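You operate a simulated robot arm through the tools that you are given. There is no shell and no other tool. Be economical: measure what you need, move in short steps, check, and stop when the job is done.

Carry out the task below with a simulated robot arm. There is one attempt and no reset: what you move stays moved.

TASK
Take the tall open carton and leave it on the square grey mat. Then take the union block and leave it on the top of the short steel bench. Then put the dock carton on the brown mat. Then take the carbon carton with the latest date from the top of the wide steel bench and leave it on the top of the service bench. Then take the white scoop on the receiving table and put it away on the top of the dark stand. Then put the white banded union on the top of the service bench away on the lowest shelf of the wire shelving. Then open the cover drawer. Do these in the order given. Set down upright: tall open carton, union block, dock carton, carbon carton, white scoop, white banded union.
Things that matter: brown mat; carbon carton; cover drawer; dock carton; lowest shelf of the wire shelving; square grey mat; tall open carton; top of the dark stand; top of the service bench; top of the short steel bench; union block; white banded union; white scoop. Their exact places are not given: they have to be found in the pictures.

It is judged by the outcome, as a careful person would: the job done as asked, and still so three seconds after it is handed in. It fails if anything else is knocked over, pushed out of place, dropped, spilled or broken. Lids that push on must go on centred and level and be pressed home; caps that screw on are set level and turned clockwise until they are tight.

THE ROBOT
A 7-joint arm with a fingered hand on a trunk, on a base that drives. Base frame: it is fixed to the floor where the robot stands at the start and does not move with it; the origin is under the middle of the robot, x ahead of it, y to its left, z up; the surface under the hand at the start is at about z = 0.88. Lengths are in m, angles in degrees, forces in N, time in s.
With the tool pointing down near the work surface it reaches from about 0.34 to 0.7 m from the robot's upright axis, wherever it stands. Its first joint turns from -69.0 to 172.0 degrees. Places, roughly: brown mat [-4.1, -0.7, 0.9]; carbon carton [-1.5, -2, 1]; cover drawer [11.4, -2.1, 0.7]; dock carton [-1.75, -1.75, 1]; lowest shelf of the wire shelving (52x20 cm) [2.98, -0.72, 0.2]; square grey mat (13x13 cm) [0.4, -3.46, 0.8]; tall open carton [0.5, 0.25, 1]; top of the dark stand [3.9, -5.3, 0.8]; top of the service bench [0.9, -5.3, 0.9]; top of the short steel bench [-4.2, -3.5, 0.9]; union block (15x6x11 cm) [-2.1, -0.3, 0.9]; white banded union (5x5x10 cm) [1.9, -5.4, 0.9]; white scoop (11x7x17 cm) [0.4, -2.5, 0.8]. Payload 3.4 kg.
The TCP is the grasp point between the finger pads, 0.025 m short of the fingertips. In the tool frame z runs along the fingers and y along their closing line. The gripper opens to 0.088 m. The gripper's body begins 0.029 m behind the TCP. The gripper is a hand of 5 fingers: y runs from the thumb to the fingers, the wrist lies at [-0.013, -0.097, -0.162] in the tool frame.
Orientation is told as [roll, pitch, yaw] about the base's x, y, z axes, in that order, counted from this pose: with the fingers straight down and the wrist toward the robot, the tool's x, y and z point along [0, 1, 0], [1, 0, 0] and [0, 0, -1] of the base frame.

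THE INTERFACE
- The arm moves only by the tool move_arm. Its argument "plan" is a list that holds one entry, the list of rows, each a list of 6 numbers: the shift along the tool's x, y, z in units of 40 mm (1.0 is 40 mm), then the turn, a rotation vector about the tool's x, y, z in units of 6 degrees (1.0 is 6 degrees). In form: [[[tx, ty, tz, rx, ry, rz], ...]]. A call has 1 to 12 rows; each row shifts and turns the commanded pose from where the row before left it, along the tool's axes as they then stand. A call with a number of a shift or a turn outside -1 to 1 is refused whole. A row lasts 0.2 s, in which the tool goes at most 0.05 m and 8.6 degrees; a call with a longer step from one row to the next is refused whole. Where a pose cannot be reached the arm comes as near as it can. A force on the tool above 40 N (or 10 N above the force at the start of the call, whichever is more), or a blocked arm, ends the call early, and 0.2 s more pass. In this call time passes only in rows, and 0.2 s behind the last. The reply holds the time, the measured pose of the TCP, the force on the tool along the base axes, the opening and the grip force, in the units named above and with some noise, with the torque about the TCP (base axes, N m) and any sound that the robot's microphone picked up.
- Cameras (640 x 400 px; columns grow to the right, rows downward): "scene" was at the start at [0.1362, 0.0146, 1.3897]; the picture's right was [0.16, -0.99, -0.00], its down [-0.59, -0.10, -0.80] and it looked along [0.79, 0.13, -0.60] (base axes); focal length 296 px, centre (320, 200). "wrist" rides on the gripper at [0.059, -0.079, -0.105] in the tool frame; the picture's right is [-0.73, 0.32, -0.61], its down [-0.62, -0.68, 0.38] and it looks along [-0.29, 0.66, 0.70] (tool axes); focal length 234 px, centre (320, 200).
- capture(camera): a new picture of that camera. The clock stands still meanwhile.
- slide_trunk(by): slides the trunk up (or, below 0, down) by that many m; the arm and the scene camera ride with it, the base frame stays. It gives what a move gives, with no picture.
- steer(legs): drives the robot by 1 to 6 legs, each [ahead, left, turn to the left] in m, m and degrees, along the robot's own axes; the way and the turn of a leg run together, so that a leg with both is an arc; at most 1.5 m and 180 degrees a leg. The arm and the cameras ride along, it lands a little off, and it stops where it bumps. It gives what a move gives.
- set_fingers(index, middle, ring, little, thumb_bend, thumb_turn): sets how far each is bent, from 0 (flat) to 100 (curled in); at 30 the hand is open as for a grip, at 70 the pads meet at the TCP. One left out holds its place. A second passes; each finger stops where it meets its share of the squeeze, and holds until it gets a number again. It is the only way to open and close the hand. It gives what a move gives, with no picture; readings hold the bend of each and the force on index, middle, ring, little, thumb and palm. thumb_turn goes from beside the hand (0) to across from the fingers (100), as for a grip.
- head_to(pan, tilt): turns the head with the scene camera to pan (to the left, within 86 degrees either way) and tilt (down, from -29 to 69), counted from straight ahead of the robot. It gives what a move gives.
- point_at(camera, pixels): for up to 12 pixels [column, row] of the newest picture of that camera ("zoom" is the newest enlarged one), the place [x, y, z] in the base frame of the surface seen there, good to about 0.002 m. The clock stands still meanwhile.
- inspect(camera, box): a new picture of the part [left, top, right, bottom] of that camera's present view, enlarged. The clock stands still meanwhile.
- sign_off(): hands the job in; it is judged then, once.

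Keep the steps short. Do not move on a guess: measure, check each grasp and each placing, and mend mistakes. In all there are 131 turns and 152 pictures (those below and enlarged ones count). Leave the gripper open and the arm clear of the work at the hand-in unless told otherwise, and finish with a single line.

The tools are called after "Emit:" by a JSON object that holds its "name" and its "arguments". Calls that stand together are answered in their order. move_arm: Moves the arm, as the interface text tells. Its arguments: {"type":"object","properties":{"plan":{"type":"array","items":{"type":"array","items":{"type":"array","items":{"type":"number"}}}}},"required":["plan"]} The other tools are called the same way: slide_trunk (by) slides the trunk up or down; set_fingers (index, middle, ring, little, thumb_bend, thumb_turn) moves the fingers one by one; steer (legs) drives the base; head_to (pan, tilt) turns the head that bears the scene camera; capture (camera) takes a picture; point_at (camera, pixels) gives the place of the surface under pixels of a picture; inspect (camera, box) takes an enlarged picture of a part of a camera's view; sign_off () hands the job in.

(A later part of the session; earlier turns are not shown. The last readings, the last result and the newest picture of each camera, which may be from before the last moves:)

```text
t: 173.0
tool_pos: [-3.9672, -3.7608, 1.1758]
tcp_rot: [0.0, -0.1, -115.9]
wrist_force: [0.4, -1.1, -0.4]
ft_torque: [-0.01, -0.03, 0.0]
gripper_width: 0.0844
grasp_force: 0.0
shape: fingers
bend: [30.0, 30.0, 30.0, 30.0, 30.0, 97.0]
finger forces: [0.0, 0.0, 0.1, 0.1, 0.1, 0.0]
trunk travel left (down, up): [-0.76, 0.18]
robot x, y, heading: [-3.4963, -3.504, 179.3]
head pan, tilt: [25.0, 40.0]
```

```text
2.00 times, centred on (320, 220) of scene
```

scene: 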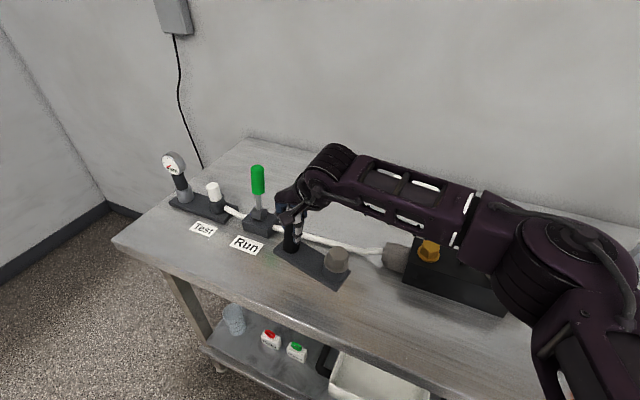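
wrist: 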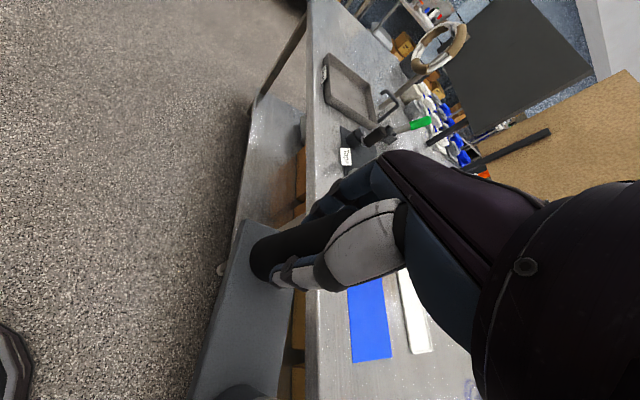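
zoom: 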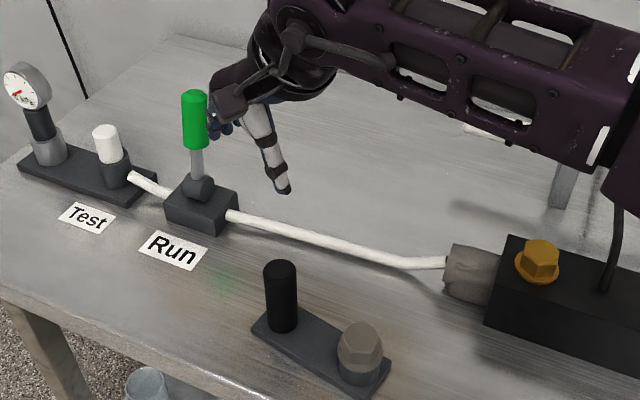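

The union block is standing on the short steel bench. Next is the dock carton near (-1.75, -1.75). I raise the hand, retract, back off, and go north to look at the wide bench.

Emit:
{"name": "move_arm", "arguments": {"plan": [[[0, -0.8, -0.6, 0, 0, 0.5], [0, -0.8, -0.4, 0, 0, 1], [0, -0.8, 0, 0, 0, 1], [0, 0, 0, 0, 0, 1], [0, 0, 0, 0, 0, 1]]]}}

Emit:
{"name": "steer", "arguments": {"legs": [[-0.35, 0, 0], [0, -0.8, 0], [0, -0.8, 0], [0, 0, 180]]}}

Emit:
{"name": "head_to", "arguments": {"pan": 0, "tilt": 25}}

Emit:
{"name": "capture", "arguments": {"camera": "scene"}}

```text
t: 174.2
tool_pos: [-3.9168, -3.6782, 1.2152]
tcp_rot: [-0.1, -0.1, -143.0]
wrist_force: [0.7, -0.2, 0.3]
ft_torque: [0.0, 0.01, -0.02]
gripper_width: 0.0845
grasp_force: 0.0
shape: fingers
bend: [30.0, 30.0, 30.0, 30.0, 30.0, 97.0]
finger forces: [0.0, 0.0, 0.2, 0.0, 0.0, 0.0]
trunk travel left (down, up): [-0.76, 0.18]
robot x, y, heading: [-3.4945, -3.5017, 179.2]
head pan, tilt: [25.0, 40.0]
```

```text
t: 191.6
tool_pos: [-2.6818, -1.7426, 1.2155]
tcp_rot: [-0.1, -0.1, 36.4]
wrist_force: [-0.6, -0.3, -0.2]
ft_torque: [0.0, 0.01, 0.04]
gripper_width: 0.0846
grasp_force: 0.1
shape: fingers
bend: [30.0, 30.0, 30.0, 30.0, 30.0, 97.0]
finger forces: [0.0, 0.1, 0.0, 0.0, 0.0, 0.0]
trunk travel left (down, up): [-0.76, 0.18]
robot x, y, heading: [-3.1083, -1.9094, -0.9]
head pan, tilt: [25.0, 40.0]
```

```text
t: 192.4
tool_pos: [-2.6835, -1.7447, 1.2147]
tcp_rot: [0.0, -0.1, 36.5]
wrist_force: [0.0, -0.3, 0.0]
ft_torque: [-0.01, 0.01, 0.06]
gripper_width: 0.0843
grasp_force: 0.1
shape: fingers
bend: [30.0, 30.0, 30.0, 30.0, 30.0, 97.0]
finger forces: [0.1, 0.0, 0.0, 0.1, 0.0, 0.0]
trunk travel left (down, up): [-0.76, 0.18]
robot x, y, heading: [-3.1094, -1.9137, -1.4]
head pan, tilt: [0.0, 25.0]
```

```text
95 pictures are left
```

scene: 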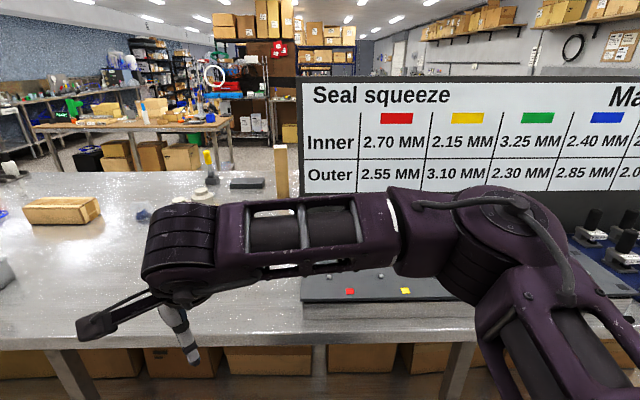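

A board stands on the bench, and a tan upright object is at (282,170). I measure it.

Emit:
{"name": "inspect", "arguments": {"camera": "scene", "box": [180, 130, 320, 210]}}

Emit:
{"name": "point_at", "arguments": {"camera": "zoom", "pixels": [[465, 100], [465, 200], [495, 200], [440, 250], [320, 245], [520, 100], [120, 150], [600, 250]]}}

```text
4.57 times, centred on (250, 170) of scene
```

zoom: 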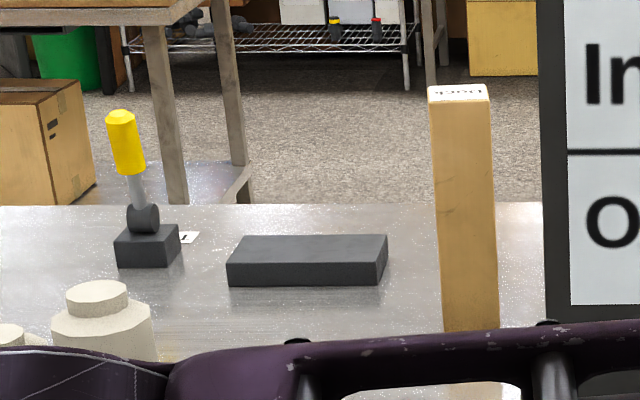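

```text
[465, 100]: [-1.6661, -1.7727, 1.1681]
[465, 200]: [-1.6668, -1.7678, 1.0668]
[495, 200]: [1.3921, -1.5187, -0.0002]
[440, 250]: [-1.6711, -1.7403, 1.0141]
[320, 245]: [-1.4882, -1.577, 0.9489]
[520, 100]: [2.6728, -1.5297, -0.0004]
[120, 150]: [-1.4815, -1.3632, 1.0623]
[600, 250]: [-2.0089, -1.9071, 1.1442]
```

The dock carton (labelled "Dock") stands at about (-1.64, -1.765), top 1.17, and is reachable from the east aisle. I go round the bench's south end (y < -3.5) to the east side.

Emit:
{"name": "steer", "arguments": {"legs": [[-0.05, -1.15, 1], [0, -1.15, 0], [1.3, 0, 0], [1.3, 0, 0], [0, 0, 180]]}}

Emit:
{"name": "head_to", "arguments": {"pan": -40, "tilt": 25}}

Emit:
{"name": "capture", "arguments": {"camera": "scene"}}

```text
t: 223.3
tool_pos: [-0.9996, -4.381, 1.2147]
tcp_rot: [0.0, -0.2, -147.6]
wrist_force: [0.8, 0.1, -0.6]
ft_torque: [0.0, -0.03, 0.0]
gripper_width: 0.0845
grasp_force: 0.0
shape: fingers
bend: [30.0, 30.0, 30.0, 30.0, 30.0, 97.0]
finger forces: [0.0, 0.1, 0.1, 0.0, 0.1, 0.1]
trunk travel left (down, up): [-0.76, 0.18]
robot x, y, heading: [-0.5621, -4.2396, 174.7]
head pan, tilt: [0.0, 25.0]
```

```text
t: 224.4
tool_pos: [-0.9998, -4.3806, 1.2155]
tcp_rot: [0.0, -0.1, -147.5]
wrist_force: [-0.7, -0.2, -0.7]
ft_torque: [-0.02, -0.02, 0.0]
gripper_width: 0.0846
grasp_force: 0.1
shape: fingers
bend: [30.0, 30.0, 30.0, 30.0, 30.0, 97.0]
finger forces: [0.0, 0.0, 0.0, 0.1, 0.0, 0.0]
trunk travel left (down, up): [-0.76, 0.18]
robot x, y, heading: [-0.5647, -4.2423, 174.5]
head pan, tilt: [-40.0, 25.0]
```

```text
93 pictures are left
```

scene: 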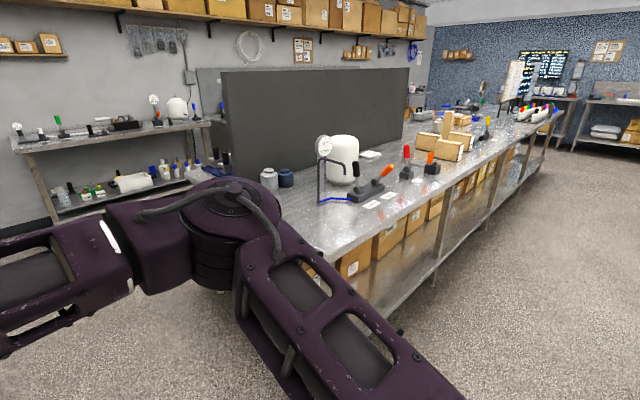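

East aisle is clear. I go north about 2.4 m, facing the bench.

Emit:
{"name": "steer", "arguments": {"legs": [[0, -1.2, 3], [0, -1.2, 3]]}}

Emit:
{"name": "head_to", "arguments": {"pan": 0, "tilt": 30}}

Emit:
{"name": "capture", "arguments": {"camera": "scene"}}

```text
t: 236.2
tool_pos: [-0.8765, -2.0253, 1.2148]
tcp_rot: [0.0, -0.1, -141.6]
wrist_force: [-0.2, 0.4, -0.8]
ft_torque: [-0.02, 0.03, -0.02]
gripper_width: 0.0844
grasp_force: 0.0
shape: fingers
bend: [30.0, 30.0, 30.0, 30.0, 30.0, 97.0]
finger forces: [0.1, 0.1, 0.1, 0.1, 0.1, 0.0]
trunk travel left (down, up): [-0.76, 0.18]
robot x, y, heading: [-0.4586, -1.8393, -179.3]
head pan, tilt: [-40.0, 25.0]
```

```text
t: 237.2
tool_pos: [-0.8779, -2.0248, 1.215]
tcp_rot: [0.0, 0.0, -141.7]
wrist_force: [-0.7, -0.5, -0.8]
ft_torque: [0.0, 0.02, 0.02]
gripper_width: 0.0845
grasp_force: 0.1
shape: fingers
bend: [30.0, 30.0, 30.0, 30.0, 30.0, 97.0]
finger forces: [0.0, 0.1, 0.1, 0.1, 0.1, 0.0]
trunk travel left (down, up): [-0.76, 0.18]
robot x, y, heading: [-0.4609, -1.8435, -179.4]
head pan, tilt: [0.0, 30.0]
```

```text
92 pictures are left
```

scene: 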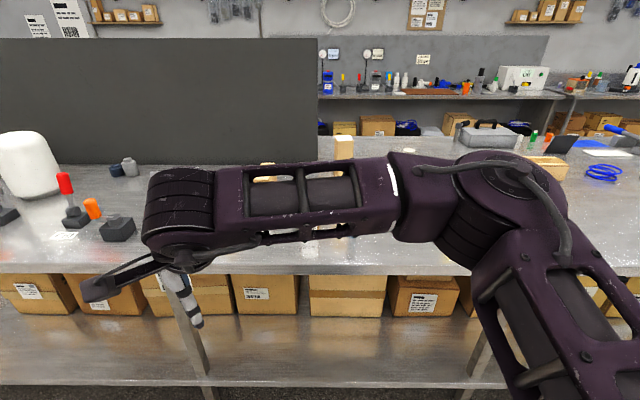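

The arm hides the cartons. I raise the trunk 0.15 m and drive ahead 0.4 m for a view from above.

Emit:
{"name": "slide_trunk", "arguments": {"by": 0.15}}

Emit:
{"name": "steer", "arguments": {"legs": [[0.42, 0, 0]]}}

Emit:
{"name": "head_to", "arguments": {"pan": 0, "tilt": 45}}

Emit:
{"name": "capture", "arguments": {"camera": "scene"}}

Emit:
{"name": "capture", "arguments": {"camera": "wrist"}}

```text
t: 239.0
tool_pos: [-0.8776, -2.025, 1.3654]
tcp_rot: [0.0, -0.1, -141.6]
wrist_force: [-0.1, 0.1, -0.3]
ft_torque: [-0.01, 0.01, 0.02]
gripper_width: 0.0846
grasp_force: 0.1
shape: fingers
bend: [30.0, 30.0, 30.0, 30.0, 30.0, 97.0]
finger forces: [0.0, 0.0, 0.0, 0.0, 0.0, 0.1]
trunk travel left (down, up): [-0.91, 0.03]
robot x, y, heading: [-0.4564, -1.8424, -179.4]
head pan, tilt: [0.0, 30.0]
```

```text
t: 241.6
tool_pos: [-1.2999, -2.0335, 1.3649]
tcp_rot: [-0.1, -0.2, -141.2]
wrist_force: [0.1, 0.2, -0.4]
ft_torque: [-0.01, -0.01, -0.01]
gripper_width: 0.0844
grasp_force: 0.1
shape: fingers
bend: [30.0, 30.0, 30.0, 30.0, 30.0, 97.0]
finger forces: [0.0, 0.0, 0.0, 0.1, 0.1, 0.0]
trunk travel left (down, up): [-0.91, 0.03]
robot x, y, heading: [-0.8869, -1.8473, -178.8]
head pan, tilt: [0.0, 30.0]
```

```text
t: 242.4
tool_pos: [-1.3019, -2.0352, 1.3648]
tcp_rot: [0.1, 0.0, -141.2]
wrist_force: [-0.2, 0.4, -0.4]
ft_torque: [-0.01, -0.02, -0.01]
gripper_width: 0.0844
grasp_force: 0.1
shape: fingers
bend: [30.0, 30.0, 30.0, 30.0, 30.0, 97.0]
finger forces: [0.0, 0.1, 0.0, 0.1, 0.0, 0.1]
trunk travel left (down, up): [-0.91, 0.03]
robot x, y, heading: [-0.8854, -1.8473, -179.0]
head pan, tilt: [0.0, 45.0]
```

```text
91 pictures are left
```

scene: 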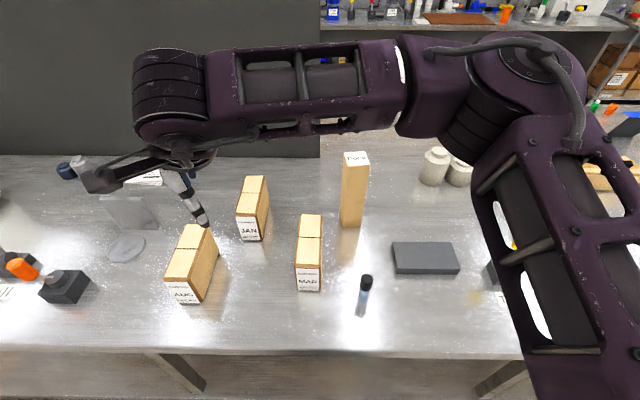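

```text
90 pictures are left
```

wrist: 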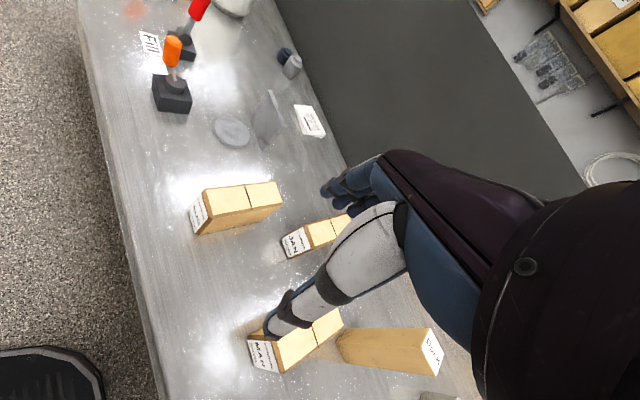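

I can see the cartons AUG, JAN, MAR and the Dock carton. I zoom in to read the dates and measure the Dock carton.

Emit:
{"name": "inspect", "arguments": {"camera": "scene", "box": [150, 140, 390, 310]}}

Emit:
{"name": "inspect", "arguments": {"camera": "scene", "box": [225, 205, 335, 305]}}

Emit:
{"name": "inspect", "arguments": {"camera": "scene", "box": [155, 265, 225, 310]}}

Emit:
{"name": "inspect", "arguments": {"camera": "scene", "box": [325, 140, 385, 240]}}

Emit:
{"name": "point_at", "arguments": {"camera": "scene", "pixels": [[348, 155], [365, 156], [345, 163], [366, 164], [343, 222], [360, 226], [350, 200], [364, 205], [310, 285], [310, 230], [365, 290], [395, 245]]}}

```text
2.35 times, centred on (270, 225) of scene
```

zoom: 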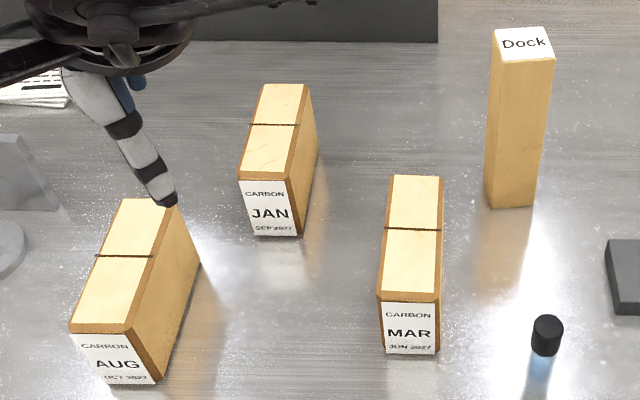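

```text
4.00 times, centred on (280, 255) of scene
```

zoom: 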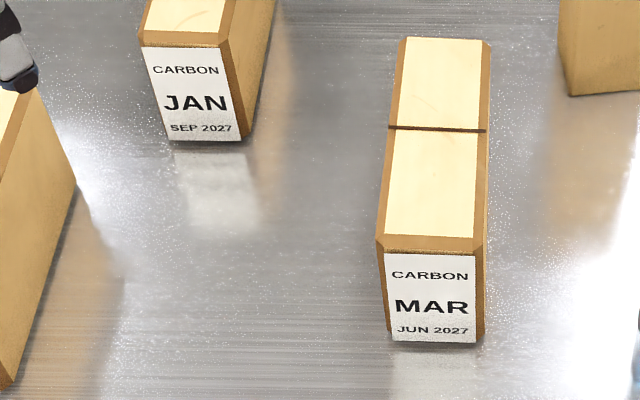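

```text
8.89 times, centred on (190, 288) of scene
```

zoom: 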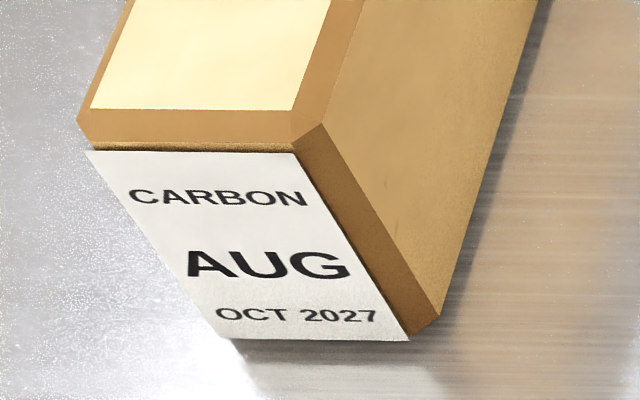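

```text
4.00 times, centred on (355, 190) of scene
```

zoom: 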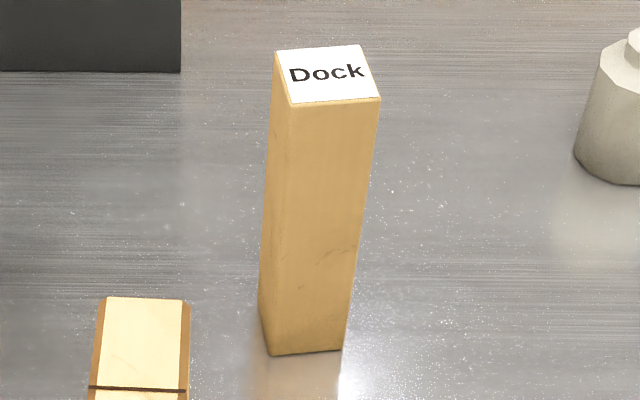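

```text
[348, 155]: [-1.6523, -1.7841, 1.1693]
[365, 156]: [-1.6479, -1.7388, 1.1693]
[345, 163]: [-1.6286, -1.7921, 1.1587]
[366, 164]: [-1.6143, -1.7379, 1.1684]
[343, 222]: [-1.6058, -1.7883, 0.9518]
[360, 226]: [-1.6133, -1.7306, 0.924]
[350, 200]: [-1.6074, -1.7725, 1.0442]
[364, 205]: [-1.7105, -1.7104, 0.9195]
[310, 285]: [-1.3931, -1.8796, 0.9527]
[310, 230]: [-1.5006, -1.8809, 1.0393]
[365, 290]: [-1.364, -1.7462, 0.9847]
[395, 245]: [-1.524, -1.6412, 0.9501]
```

All dates are 2027: AUG carton = OCT 2027, JAN = SEP 2027, MAR = JUN 2027, so AUG is latest both ways. The Dock carton comes first: its centre is about (-1.637, -1.763), 5.8 cm wide, top 1.169. I drive closer (0.09 ahead, 0.2 right).

Emit:
{"name": "steer", "arguments": {"legs": [[0.09, -0.2, 0]]}}

Emit:
{"name": "move_arm", "arguments": {"plan": [[[0, 0, 0, 0, 0, 1], [0, 0, 0, 0, 0, 1], [0, 0, 0, 0, 0, 1], [0, 0, 0, 0, 0, 1], [0, 0, 0, 0, 0, 1], [0, 0, 0, 0, 0, 0.4]]]}}

Emit:
{"name": "capture", "arguments": {"camera": "scene"}}

```text
t: 244.1
tool_pos: [-1.3936, -1.8394, 1.3665]
tcp_rot: [-0.1, -0.1, -141.1]
wrist_force: [0.4, -0.3, -0.1]
ft_torque: [0.0, 0.01, 0.0]
gripper_width: 0.0845
grasp_force: 0.1
shape: fingers
bend: [30.0, 30.0, 30.0, 30.0, 30.0, 97.0]
finger forces: [0.0, 0.0, 0.1, 0.1, 0.0, 0.1]
trunk travel left (down, up): [-0.91, 0.03]
robot x, y, heading: [-0.9757, -1.6507, -179.0]
head pan, tilt: [0.0, 45.0]
```

```text
t: 245.5
tool_pos: [-1.3939, -1.8375, 1.3654]
tcp_rot: [0.1, -0.1, -173.6]
wrist_force: [-0.2, 0.2, 0.1]
ft_torque: [-0.01, 0.0, 0.02]
gripper_width: 0.0847
grasp_force: 0.2
shape: fingers
bend: [30.0, 30.0, 30.0, 30.0, 30.0, 97.0]
finger forces: [0.1, 0.0, 0.0, 0.1, 0.0, 0.0]
trunk travel left (down, up): [-0.91, 0.03]
robot x, y, heading: [-0.978, -1.6495, -178.9]
head pan, tilt: [0.0, 45.0]
```

```text
85 pictures are left
```

scene: 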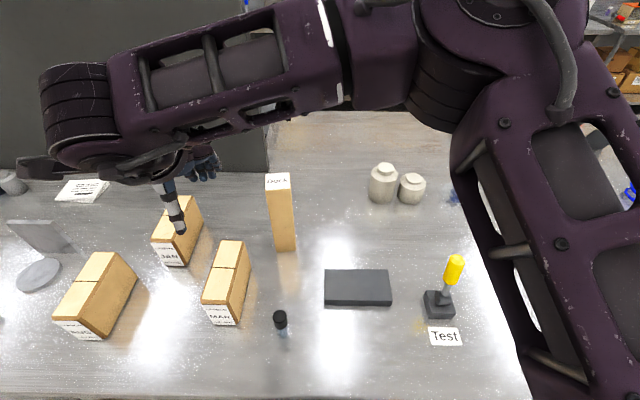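

I open slightly wider and move over the Dock carton, staying high.

Emit:
{"name": "set_fingers", "arguments": {"index": 22, "middle": 24, "ring": 24, "little": 24, "thumb_bend": 26}}

Emit:
{"name": "move_arm", "arguments": {"plan": [[[-0.42, 0.97, 0, 0, 0, 0], [-0.42, 0.97, 0, 0, 0, 0], [-0.42, 0.97, 0, 0, 0, 0], [-0.42, 0.97, 0, 0, 0, 0], [-0.42, 0.97, 0, 0, 0, 0], [-0.42, 0.97, 0, 0, 0, 0], [0, 0, 0.7, 0, 0, 0], [0, 0, 0.7, 0, 0, 0], [0, 0, 0.7, 0, 0, 0], [0, 0, 0, 0, 0, 0]]]}}

Emit:
{"name": "capture", "arguments": {"camera": "wrist"}}

Emit:
{"name": "inspect", "arguments": {"camera": "scene", "box": [160, 90, 400, 270]}}

```text
t: 246.5
tool_pos: [-1.3936, -1.8381, 1.364]
tcp_rot: [0.1, -0.1, -173.4]
wrist_force: [-0.7, -0.4, 0.0]
ft_torque: [0.03, 0.02, 0.02]
gripper_width: 0.0968
grasp_force: 0.0
shape: fingers
bend: [22.0, 24.0, 24.0, 24.0, 26.0, 97.0]
finger forces: [0.1, 0.0, 0.0, 0.0, 0.0, 0.0]
trunk travel left (down, up): [-0.91, 0.03]
robot x, y, heading: [-0.9792, -1.6475, -178.9]
head pan, tilt: [0.0, 45.0]
```

```text
t: 248.7
tool_pos: [-1.6353, -1.7677, 1.2824]
tcp_rot: [0.1, -0.1, -173.5]
wrist_force: [-1.1, -0.2, -0.1]
ft_torque: [0.04, 0.0, -0.04]
gripper_width: 0.0972
grasp_force: 0.1
shape: fingers
bend: [22.0, 24.0, 24.0, 24.0, 26.0, 97.0]
finger forces: [0.0, 0.0, 0.1, 0.0, 0.0, 0.0]
trunk travel left (down, up): [-0.91, 0.03]
robot x, y, heading: [-0.9797, -1.6478, -179.1]
head pan, tilt: [0.0, 45.0]
```

```text
84 pictures are left
```

wrist: 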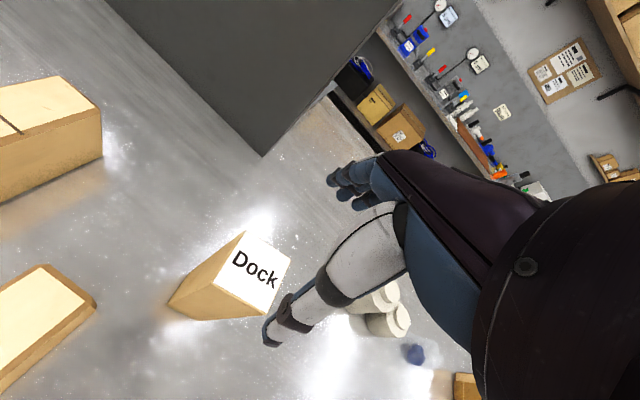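

```text
2.22 times, centred on (280, 180) of scene
```

zoom: 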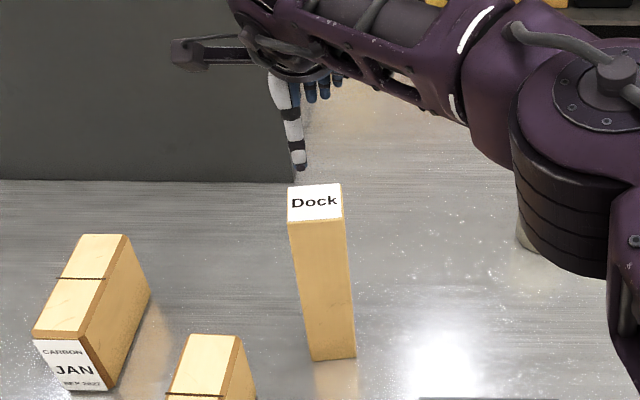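

Above the carton. I check the top's corners from the wrist camera for centring.

Emit:
{"name": "point_at", "arguments": {"camera": "wrist", "pixels": [[246, 234], [288, 258], [266, 312], [215, 285], [252, 272], [217, 282], [236, 250], [278, 287]]}}

```text
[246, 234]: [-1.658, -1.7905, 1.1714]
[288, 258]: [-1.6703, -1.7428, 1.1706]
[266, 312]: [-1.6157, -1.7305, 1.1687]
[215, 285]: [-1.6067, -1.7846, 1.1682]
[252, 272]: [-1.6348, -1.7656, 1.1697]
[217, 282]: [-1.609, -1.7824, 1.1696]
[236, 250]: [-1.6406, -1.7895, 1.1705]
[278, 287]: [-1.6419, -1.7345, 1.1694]
```

Centre is (-1.638, -1.762), rotated ~9°. I correct slightly and descend to TCP z ≈ 1.15.

Emit:
{"name": "move_arm", "arguments": {"plan": [[[-0.15, 0.07, 0.2, 0, 0, -0.4], [0, 0, 0.8, 0, 0, 0], [0, 0, 0.8, 0, 0, 0], [0, 0, 0.7, 0, 0, 0], [0, 0, 0.4, 0, 0, 0], [0, 0, 0.35, 0, 0, 0], [0, 0, 0, 0, 0, 0]]]}}

Emit:
{"name": "capture", "arguments": {"camera": "wrist"}}

```text
t: 250.3
tool_pos: [-1.6414, -1.7596, 1.1516]
tcp_rot: [0.0, -0.1, -171.0]
wrist_force: [-0.2, 0.2, 0.0]
ft_torque: [-0.03, -0.01, 0.01]
gripper_width: 0.0971
grasp_force: 0.1
shape: fingers
bend: [22.0, 24.0, 24.0, 24.0, 26.0, 97.0]
finger forces: [0.0, 0.0, 0.0, 0.1, 0.0, 0.1]
trunk travel left (down, up): [-0.91, 0.03]
robot x, y, heading: [-0.9761, -1.6503, -178.8]
head pan, tilt: [0.0, 45.0]
```

```text
82 pictures are left
```

wrist: 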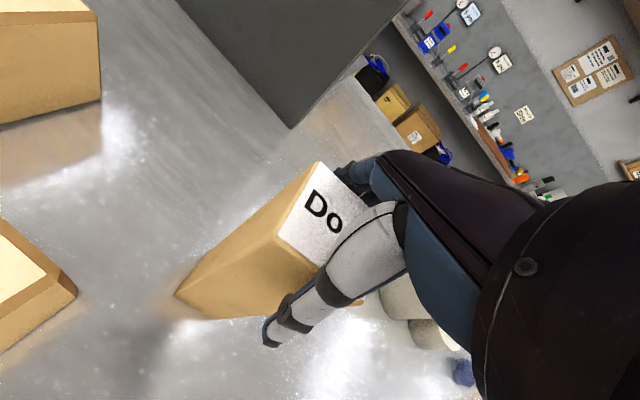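

Well placed, no contact. I close the hand and test-lift.

Emit:
{"name": "set_fingers", "arguments": {"index": 60, "middle": 60, "ring": 60, "little": 60, "thumb_bend": 60}}

Emit:
{"name": "move_arm", "arguments": {"plan": [[[0, 0, -0.3, 0, 0, 0], [0, 0, -0.5, 0, 0, 0], [0, 0, -0.5, 0, 0, 0], [0, 0, 0, 0, 0, 0]]]}}

Emit:
{"name": "capture", "arguments": {"camera": "scene"}}

```text
t: 251.3
tool_pos: [-1.6431, -1.7592, 1.1529]
tcp_rot: [0.1, -0.1, -170.9]
wrist_force: [-1.7, -1.1, 3.7]
ft_torque: [-0.14, 0.62, 0.07]
gripper_width: 0.0585
grasp_force: 35.2
shape: fingers
bend: [41.0, 51.0, 50.0, 60.0, 50.0, 94.0]
finger forces: [22.1, 7.1, 6.7, 0.1, 34.2, 0.0]
trunk travel left (down, up): [-0.91, 0.03]
robot x, y, heading: [-0.9791, -1.6463, -178.8]
head pan, tilt: [0.0, 45.0]
```

```text
t: 252.3
tool_pos: [-1.6425, -1.7585, 1.2033]
tcp_rot: [0.2, 0.0, -171.1]
wrist_force: [-0.4, 0.1, -3.7]
ft_torque: [0.0, 0.07, 0.01]
gripper_width: 0.0576
grasp_force: 32.8
shape: fingers
bend: [42.0, 52.0, 52.0, 60.0, 51.0, 95.0]
finger forces: [20.0, 5.9, 5.8, 0.1, 33.7, 0.1]
trunk travel left (down, up): [-0.91, 0.03]
robot x, y, heading: [-0.9743, -1.6485, -179.0]
head pan, tilt: [0.0, 45.0]
```

```text
81 pictures are left
```

scene: 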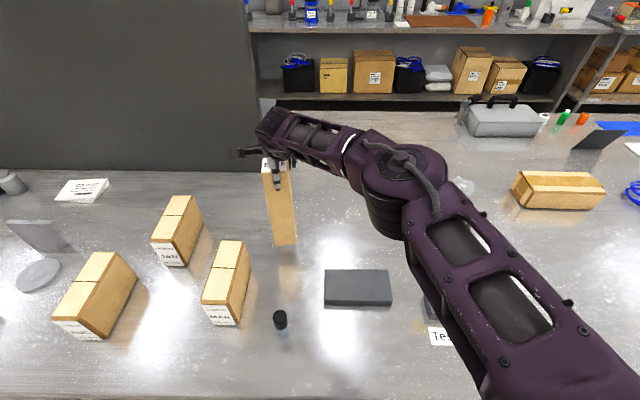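

Held firmly (3.7 N). I lift 16 cm more so that it clears everything, then retract.

Emit:
{"name": "move_arm", "arguments": {"plan": [[[0, 0, -0.9, 0, 0, 0], [0, 0, -0.9, 0, 0, 0], [0, 0, -0.9, 0, 0, 0], [0, 0, -0.9, 0, 0, 0], [0, 0, -0.4, 0, 0, 0], [0, -0.8, 0, 0, 0, 0], [0, -0.9, 0, 0, 0, 0], [0, -0.9, 0, 0, 0, 0], [0, -0.9, 0, 0, 0, 0], [0, 0, 0, 0, 0, 0]]]}}

Emit:
{"name": "steer", "arguments": {"legs": [[-0.45, 0, -1], [0, 1.27, 0], [0, 1.27, 0], [1.3, 0, 0], [1.3, 0, 0]]}}

Emit:
{"name": "head_to", "arguments": {"pan": -40, "tilt": 25}}

Emit:
{"name": "capture", "arguments": {"camera": "scene"}}

```text
t: 254.5
tool_pos: [-1.5023, -1.7388, 1.3639]
tcp_rot: [0.0, -0.1, -171.1]
wrist_force: [-1.1, -0.7, -3.2]
ft_torque: [0.02, 0.05, 0.01]
gripper_width: 0.0574
grasp_force: 31.5
shape: fingers
bend: [42.0, 53.0, 52.0, 60.0, 51.0, 95.0]
finger forces: [19.3, 5.9, 5.6, 0.0, 32.3, 0.1]
trunk travel left (down, up): [-0.91, 0.03]
robot x, y, heading: [-0.976, -1.6501, -178.8]
head pan, tilt: [0.0, 45.0]
```

```text
t: 281.4
tool_pos: [-3.6231, -4.2546, 1.3647]
tcp_rot: [0.0, -0.1, -173.3]
wrist_force: [0.6, -0.3, -2.5]
ft_torque: [-0.03, 0.04, 0.04]
gripper_width: 0.0575
grasp_force: 31.1
shape: fingers
bend: [42.0, 53.0, 52.0, 60.0, 51.0, 95.0]
finger forces: [19.2, 5.8, 5.4, 0.0, 31.9, 0.0]
trunk travel left (down, up): [-0.91, 0.03]
robot x, y, heading: [-3.0956, -4.1843, 179.0]
head pan, tilt: [0.0, 45.0]
```

```text
t: 282.5
tool_pos: [-3.6219, -4.255, 1.3637]
tcp_rot: [0.1, -0.1, -173.2]
wrist_force: [-0.3, -0.4, -3.2]
ft_torque: [-0.01, 0.0, -0.01]
gripper_width: 0.0572
grasp_force: 30.9
shape: fingers
bend: [42.0, 53.0, 52.0, 60.0, 51.0, 95.0]
finger forces: [19.1, 5.8, 5.5, 0.1, 31.8, 0.0]
trunk travel left (down, up): [-0.91, 0.03]
robot x, y, heading: [-3.0928, -4.1838, 178.9]
head pan, tilt: [-40.0, 25.0]
```

```text
80 pictures are left
```

scene: 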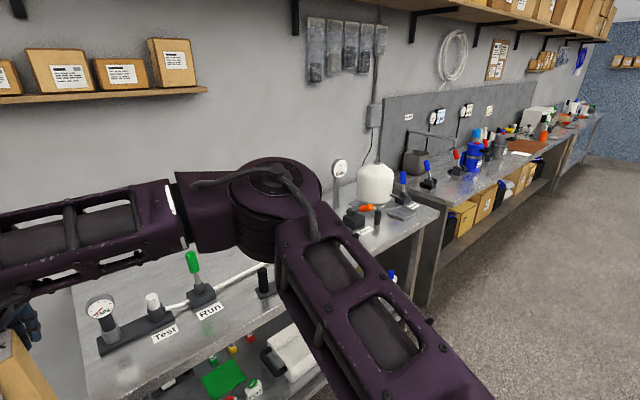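

I see the brown mat at about (525,147) on the west bench. I go north 3.4 m.

Emit:
{"name": "steer", "arguments": {"legs": [[0, -1.15, 0.5], [0, -1.15, 0.5], [0, -1.1, 0]]}}

Emit:
{"name": "head_to", "arguments": {"pan": 0, "tilt": 35}}

Emit:
{"name": "capture", "arguments": {"camera": "scene"}}

```text
t: 299.1
tool_pos: [-3.5591, -0.8373, 1.3636]
tcp_rot: [0.0, -0.1, -173.9]
wrist_force: [0.3, 0.1, -3.0]
ft_torque: [0.03, 0.05, 0.01]
gripper_width: 0.0572
grasp_force: 30.7
shape: fingers
bend: [42.0, 53.0, 52.0, 60.0, 51.0, 95.0]
finger forces: [19.0, 5.8, 5.5, 0.0, 31.6, 0.0]
trunk travel left (down, up): [-0.91, 0.03]
robot x, y, heading: [-3.0308, -0.7751, 178.2]
head pan, tilt: [-40.0, 25.0]
```

```text
t: 300.2
tool_pos: [-3.5586, -0.8359, 1.3634]
tcp_rot: [0.0, -0.1, -173.9]
wrist_force: [0.0, -0.6, -3.7]
ft_torque: [0.0, 0.04, -0.02]
gripper_width: 0.0574
grasp_force: 31.0
shape: fingers
bend: [42.0, 53.0, 52.0, 60.0, 51.0, 95.0]
finger forces: [19.0, 5.8, 5.4, 0.1, 31.6, 0.0]
trunk travel left (down, up): [-0.91, 0.03]
robot x, y, heading: [-3.0288, -0.7726, 178.4]
head pan, tilt: [0.0, 35.0]
```

```text
79 pictures are left
```

scene: 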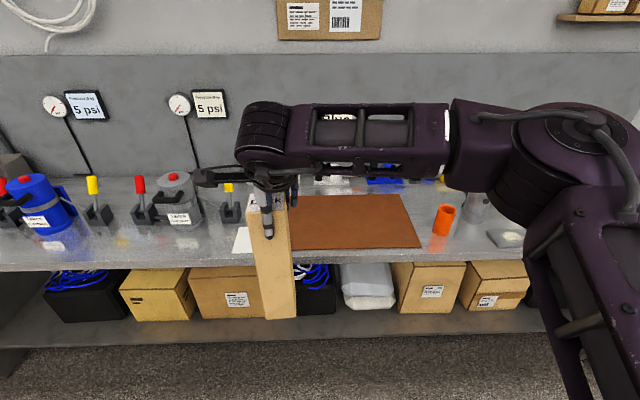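

Emit:
{"name": "point_at", "arguments": {"camera": "scene", "pixels": [[293, 248], [420, 246], [405, 196], [300, 200], [350, 225], [340, 250], [440, 220], [240, 245], [230, 205], [340, 185], [385, 181], [350, 196]]}}

Emit:
{"name": "inspect", "arguments": {"camera": "scene", "box": [200, 130, 500, 280]}}

```text
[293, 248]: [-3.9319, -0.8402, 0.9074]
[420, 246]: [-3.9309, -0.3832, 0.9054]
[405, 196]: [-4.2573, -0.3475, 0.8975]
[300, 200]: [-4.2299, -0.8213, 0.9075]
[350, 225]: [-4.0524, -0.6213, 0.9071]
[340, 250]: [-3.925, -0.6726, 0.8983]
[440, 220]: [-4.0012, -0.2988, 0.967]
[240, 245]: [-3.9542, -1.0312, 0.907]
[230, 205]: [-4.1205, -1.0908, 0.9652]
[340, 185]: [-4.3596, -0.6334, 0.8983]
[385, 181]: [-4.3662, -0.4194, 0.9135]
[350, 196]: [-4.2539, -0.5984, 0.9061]
```

```text
2.13 times, centred on (350, 205) of scene
```

zoom: 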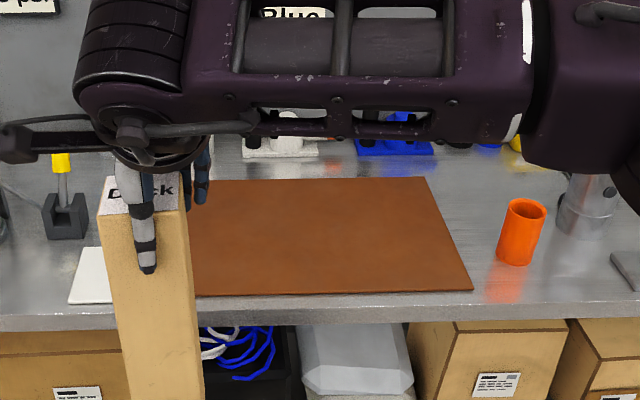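

The brown mat spans x -4.255..-3.93, y ≈ -0.85..-0.38, z 0.907. I drive ahead 0.48 m and 0.2 m right so that the carton is over it.

Emit:
{"name": "steer", "arguments": {"legs": [[0.49, -0.2, 1.5]]}}

Emit:
{"name": "capture", "arguments": {"camera": "scene"}}

```text
t: 303.3
tool_pos: [-4.0417, -0.6441, 1.364]
tcp_rot: [0.0, -0.1, -172.3]
wrist_force: [0.2, -0.3, -3.9]
ft_torque: [0.02, 0.06, -0.03]
gripper_width: 0.0575
grasp_force: 30.6
shape: fingers
bend: [42.0, 53.0, 52.0, 60.0, 51.0, 95.0]
finger forces: [19.0, 5.7, 5.4, 0.1, 31.6, 0.0]
trunk travel left (down, up): [-0.91, 0.03]
robot x, y, heading: [-3.513, -0.5654, 179.8]
head pan, tilt: [0.0, 35.0]
```

```text
77 pictures are left
```

scene: 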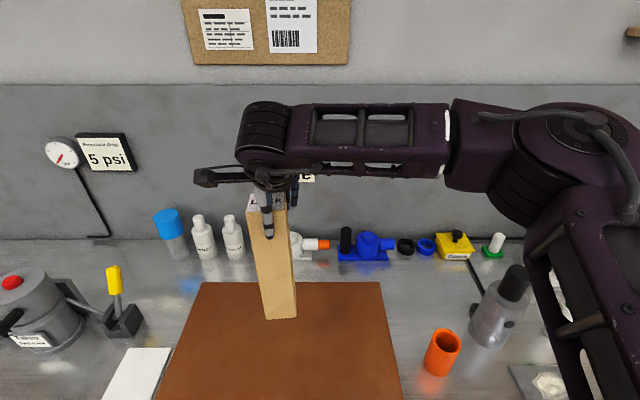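

The carton is above the mat. I lower it 0.205 m first.

Emit:
{"name": "move_arm", "arguments": {"plan": [[[0, 0, 0.9, 0, 0, 0], [0, 0, 0.9, 0, 0, 0], [0, 0, 0.9, 0, 0, 0], [0, 0, 0.9, 0, 0, 0], [0, 0, 0.9, 0, 0, 0], [0, 0, 0.6, 0, 0, 0], [0, 0, 0, 0, 0, 0]]]}}

Emit:
{"name": "inspect", "arguments": {"camera": "scene", "box": [160, 150, 400, 370]}}

Emit:
{"name": "point_at", "arguments": {"camera": "zoom", "pixels": [[180, 380], [230, 380], [270, 370], [280, 395], [190, 350], [210, 360]]}}

```text
t: 304.9
tool_pos: [-4.0426, -0.6434, 1.1603]
tcp_rot: [0.1, -0.1, -172.3]
wrist_force: [-0.2, 1.0, -3.7]
ft_torque: [0.0, 0.02, 0.0]
gripper_width: 0.0571
grasp_force: 29.7
shape: fingers
bend: [43.0, 53.0, 52.0, 60.0, 51.0, 95.0]
finger forces: [18.6, 5.5, 5.1, 0.0, 30.5, 0.1]
trunk travel left (down, up): [-0.91, 0.03]
robot x, y, heading: [-3.5143, -0.5684, 179.4]
head pan, tilt: [0.0, 35.0]
```

```text
1.82 times, centred on (280, 260) of scene
```

zoom: 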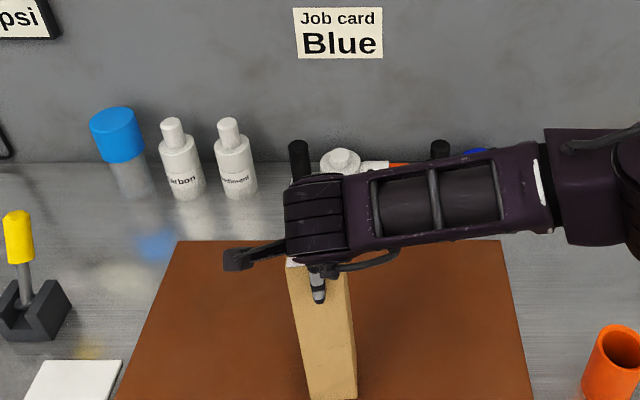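

```text
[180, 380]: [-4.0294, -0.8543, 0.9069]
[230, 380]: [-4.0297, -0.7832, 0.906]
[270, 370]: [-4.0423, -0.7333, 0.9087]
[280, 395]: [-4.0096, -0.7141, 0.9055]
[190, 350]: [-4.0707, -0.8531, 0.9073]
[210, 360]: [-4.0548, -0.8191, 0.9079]
```

Level and over the mat. I lower the last 2 cm gently until it touches.

Emit:
{"name": "move_arm", "arguments": {"plan": [[[0, 0, 0.25, 0, 0, 0], [0, 0, 0.15, 0, 0, 0], [0, 0, 0.1, 0, 0, 0], [0, 0, 0.08, 0, 0, 0], [0, 0, 0, 0, 0, 0]]]}}

```text
t: 306.1
tool_pos: [-4.0377, -0.6431, 1.1418]
tcp_rot: [0.2, -0.7, -172.4]
wrist_force: [0.5, 4.2, 31.2]
ft_torque: [-0.11, 0.26, -0.03]
gripper_width: 0.0574
grasp_force: 34.2
shape: fingers
bend: [43.0, 53.0, 52.0, 60.0, 52.0, 95.0]
finger forces: [21.9, 6.0, 5.6, 0.0, 34.1, 0.1]
trunk travel left (down, up): [-0.91, 0.03]
robot x, y, heading: [-3.5148, -0.5678, 179.8]
head pan, tilt: [0.0, 35.0]
```

Contact is made (31 N). I relieve it slightly, open, and rise.

Emit:
{"name": "move_arm", "arguments": {"plan": [[[0, 0, -0.06, 0, 0, 0], [0, 0, 0, 0, 0, 0]]]}}

Emit:
{"name": "set_fingers", "arguments": {"index": 18, "middle": 22, "ring": 22, "little": 22, "thumb_bend": 22}}

Emit:
{"name": "move_arm", "arguments": {"plan": [[[0, 0, -0.3, 0, 0, 0], [0, 0, -0.7, 0, 0, 0], [0, 0, -0.9, 0, 0, 0], [0, 0, -0.9, 0, 0, 0], [0, -0.9, -0.6, 0, 0, 0], [0, -0.9, 0, 0, 0, 0], [0, -0.9, 0, 0, 0, 0]]]}}

Emit:
{"name": "capture", "arguments": {"camera": "scene"}}

```text
t: 306.7
tool_pos: [-4.0389, -0.6424, 1.1413]
tcp_rot: [0.2, -0.4, -172.3]
wrist_force: [-0.4, 4.7, 27.2]
ft_torque: [-0.1, 0.39, -0.04]
gripper_width: 0.0575
grasp_force: 33.5
shape: fingers
bend: [43.0, 53.0, 52.0, 60.0, 52.0, 95.0]
finger forces: [22.2, 6.5, 5.8, 0.0, 34.0, 0.1]
trunk travel left (down, up): [-0.91, 0.03]
robot x, y, heading: [-3.5179, -0.5666, 180.0]
head pan, tilt: [0.0, 35.0]
```

```text
t: 307.7
tool_pos: [-4.0421, -0.6426, 1.1389]
tcp_rot: [0.0, -0.1, -172.3]
wrist_force: [0.9, 1.1, 7.9]
ft_torque: [-0.01, -0.21, 0.05]
gripper_width: 0.1063
grasp_force: 3.2
shape: fingers
bend: [18.0, 22.0, 22.0, 22.0, 22.0, 98.0]
finger forces: [0.0, 0.1, 0.0, 0.0, 6.5, 0.0]
trunk travel left (down, up): [-0.91, 0.03]
robot x, y, heading: [-3.5134, -0.565, 179.6]
head pan, tilt: [0.0, 35.0]
```

```text
t: 309.3
tool_pos: [-3.9341, -0.6273, 1.276]
tcp_rot: [0.0, -0.2, -172.3]
wrist_force: [0.3, -0.2, -0.3]
ft_torque: [0.02, 0.01, 0.01]
gripper_width: 0.1047
grasp_force: 0.1
shape: fingers
bend: [18.0, 22.0, 22.0, 22.0, 22.0, 98.0]
finger forces: [0.0, 0.0, 0.0, 0.0, 0.0, 0.0]
trunk travel left (down, up): [-0.91, 0.03]
robot x, y, heading: [-3.5146, -0.5624, 180.0]
head pan, tilt: [0.0, 35.0]
```

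```text
75 pictures are left
```

scene: 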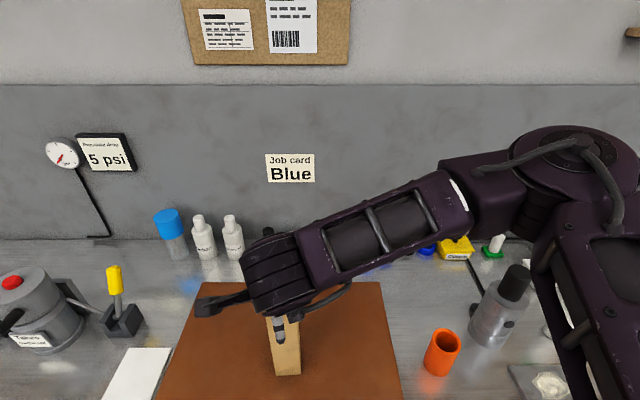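

The Dock carton stands on the brown mat. I back off and return by the south end to the east aisle for the AUG carbon carton.

Emit:
{"name": "steer", "arguments": {"legs": [[-0.42, 0, 0], [0, 1.2, 0], [0, 1.2, 0], [0, 1.2, 0], [-1.28, 0, 0], [-1.28, 0, 0]]}}

Emit:
{"name": "head_to", "arguments": {"pan": -50, "tilt": 25}}

Emit:
{"name": "capture", "arguments": {"camera": "scene"}}

```text
t: 341.1
tool_pos: [-0.9358, -4.2379, 1.2766]
tcp_rot: [0.0, -0.1, -172.0]
wrist_force: [0.4, 0.1, 0.7]
ft_torque: [0.01, 0.03, 0.0]
gripper_width: 0.1045
grasp_force: 0.2
shape: fingers
bend: [18.0, 22.0, 22.0, 22.0, 22.0, 98.0]
finger forces: [0.0, 0.0, 0.0, 0.1, 0.0, 0.0]
trunk travel left (down, up): [-0.91, 0.03]
robot x, y, heading: [-0.5156, -4.1746, -179.9]
head pan, tilt: [0.0, 35.0]
```

```text
t: 342.2
tool_pos: [-0.936, -4.2377, 1.2772]
tcp_rot: [0.0, -0.1, -172.0]
wrist_force: [-0.4, 0.0, 0.2]
ft_torque: [-0.04, -0.04, 0.02]
gripper_width: 0.1049
grasp_force: 0.1
shape: fingers
bend: [18.0, 22.0, 22.0, 22.0, 22.0, 98.0]
finger forces: [0.1, 0.0, 0.0, 0.0, 0.0, 0.1]
trunk travel left (down, up): [-0.91, 0.03]
robot x, y, heading: [-0.5151, -4.1727, -180.1]
head pan, tilt: [-50.0, 25.0]
```

```text
74 pictures are left
```

scene: 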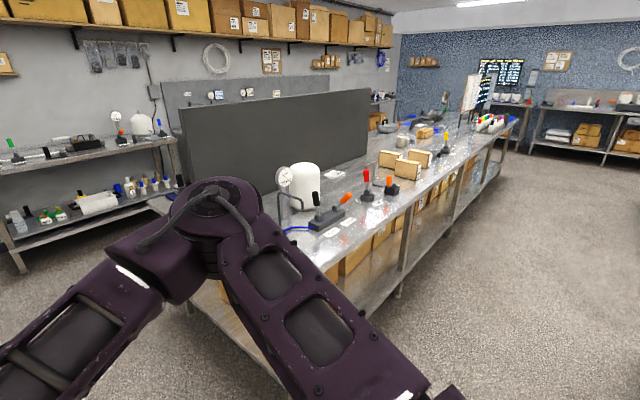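

Emit:
{"name": "steer", "arguments": {"legs": [[0, -1.05, 0], [-0.02, -1.05, 0], [0.38, 0, 0]]}}

Emit:
{"name": "head_to", "arguments": {"pan": 0, "tilt": 45}}

Emit:
{"name": "capture", "arguments": {"camera": "scene"}}

```text
t: 354.7
tool_pos: [-1.2897, -2.1271, 1.2774]
tcp_rot: [0.0, -0.1, -172.6]
wrist_force: [-0.2, -0.7, 0.4]
ft_torque: [0.0, -0.03, -0.01]
gripper_width: 0.1047
grasp_force: 0.0
shape: fingers
bend: [18.0, 22.0, 22.0, 22.0, 22.0, 98.0]
finger forces: [0.0, 0.0, 0.1, 0.0, 0.1, 0.1]
trunk travel left (down, up): [-0.91, 0.03]
robot x, y, heading: [-0.8737, -2.0644, 179.7]
head pan, tilt: [-50.0, 25.0]
```

```text
t: 355.9
tool_pos: [-1.292, -2.1268, 1.2774]
tcp_rot: [0.0, -0.1, -172.5]
wrist_force: [0.0, 0.0, -0.7]
ft_torque: [0.04, -0.01, -0.02]
gripper_width: 0.1046
grasp_force: 0.2
shape: fingers
bend: [18.0, 22.0, 22.0, 22.0, 22.0, 98.0]
finger forces: [0.0, 0.1, 0.0, 0.0, 0.0, 0.1]
trunk travel left (down, up): [-0.91, 0.03]
robot x, y, heading: [-0.8686, -2.0675, 179.6]
head pan, tilt: [0.0, 45.0]
```

```text
73 pictures are left
```

scene: 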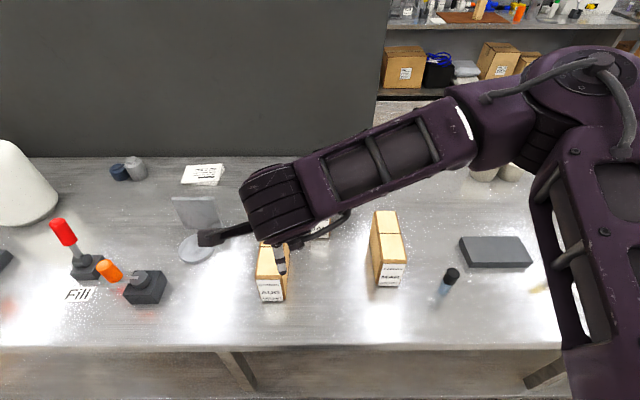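

The Dock carton is seen upright on the brown mat far back (480,10). AUG is under the hand. I use the wrist camera to measure it.

Emit:
{"name": "capture", "arguments": {"camera": "wrist"}}

Emit:
{"name": "inspect", "arguments": {"camera": "scene", "box": [180, 190, 420, 320]}}

```text
72 pictures are left
```

wrist: 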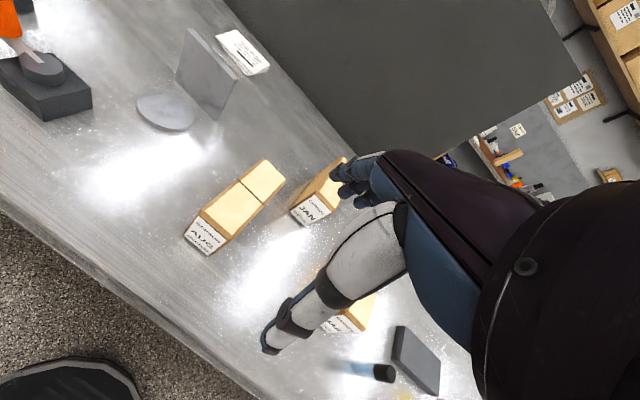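

```text
2.67 times, centred on (300, 255) of scene
```

zoom: 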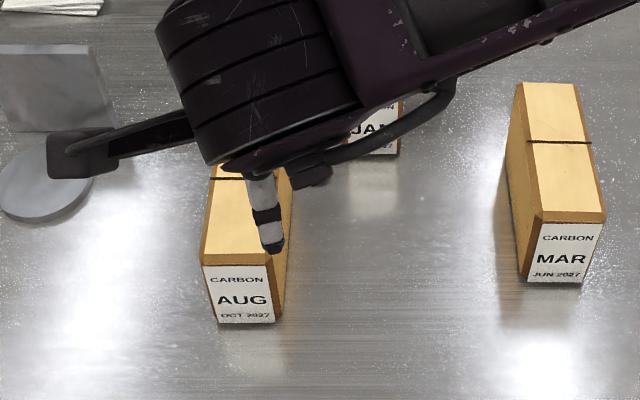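

Emit:
{"name": "point_at", "arguments": {"camera": "wrist", "pixels": [[203, 213], [228, 237], [265, 162], [283, 180], [240, 183], [262, 200], [186, 238], [206, 254], [245, 200], [150, 107], [292, 212], [330, 162]]}}

Emit:
{"name": "point_at", "arguments": {"camera": "zoom", "pixels": [[208, 264], [268, 262], [215, 318], [270, 318], [288, 205], [214, 180], [288, 260], [208, 200]]}}

```text
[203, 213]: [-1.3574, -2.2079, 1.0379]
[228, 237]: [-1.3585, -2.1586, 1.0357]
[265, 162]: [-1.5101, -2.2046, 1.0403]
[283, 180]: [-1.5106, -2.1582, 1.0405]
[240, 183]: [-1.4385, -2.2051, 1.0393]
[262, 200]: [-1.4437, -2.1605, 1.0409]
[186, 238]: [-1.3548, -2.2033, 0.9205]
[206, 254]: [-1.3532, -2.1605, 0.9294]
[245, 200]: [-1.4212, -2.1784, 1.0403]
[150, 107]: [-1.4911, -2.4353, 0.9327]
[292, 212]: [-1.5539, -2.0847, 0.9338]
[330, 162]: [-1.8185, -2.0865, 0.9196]
```

```text
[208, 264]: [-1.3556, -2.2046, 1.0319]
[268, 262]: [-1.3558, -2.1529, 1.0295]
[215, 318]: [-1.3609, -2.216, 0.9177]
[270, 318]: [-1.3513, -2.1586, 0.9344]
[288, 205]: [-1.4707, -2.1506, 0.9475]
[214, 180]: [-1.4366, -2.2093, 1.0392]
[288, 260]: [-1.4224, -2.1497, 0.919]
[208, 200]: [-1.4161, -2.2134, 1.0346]
```

AUG spans x -1.515..-1.352, y -2.213..-2.152, top 1.04. I'll grip across its 6 cm width (closing along y), so I stand north-east of it at (-0.98, -1.76).

Emit:
{"name": "steer", "arguments": {"legs": [[0.11, -0.31, 0]]}}

Emit:
{"name": "move_arm", "arguments": {"plan": [[[0, 0, 0, 0, 0, -1], [0, 0, 0, 0, 0, -1], [0, 0, 0, 0, 0, -1], [0, 0, 0, 0, 0, -1], [0, 0, 0, 0, 0, -1], [0, 0, 0, 0, 0, 0]]]}}

```text
t: 358.1
tool_pos: [-1.3989, -1.8172, 1.2771]
tcp_rot: [-0.1, -0.1, -172.6]
wrist_force: [0.3, -0.2, 0.3]
ft_torque: [0.0, 0.02, 0.02]
gripper_width: 0.1047
grasp_force: 0.0
shape: fingers
bend: [18.0, 22.0, 22.0, 22.0, 22.0, 98.0]
finger forces: [0.1, 0.1, 0.0, 0.0, 0.1, 0.1]
trunk travel left (down, up): [-0.91, 0.03]
robot x, y, heading: [-0.9795, -1.7532, 179.5]
head pan, tilt: [0.0, 45.0]
```

```text
t: 359.5
tool_pos: [-1.3979, -1.8156, 1.2759]
tcp_rot: [-0.1, -0.1, -142.5]
wrist_force: [-0.1, 0.1, 0.0]
ft_torque: [0.01, -0.03, 0.03]
gripper_width: 0.1051
grasp_force: 0.1
shape: fingers
bend: [18.0, 22.0, 22.0, 22.0, 22.0, 98.0]
finger forces: [0.0, 0.1, 0.1, 0.1, 0.0, 0.0]
trunk travel left (down, up): [-0.91, 0.03]
robot x, y, heading: [-0.9806, -1.7541, 179.7]
head pan, tilt: [0.0, 45.0]
```

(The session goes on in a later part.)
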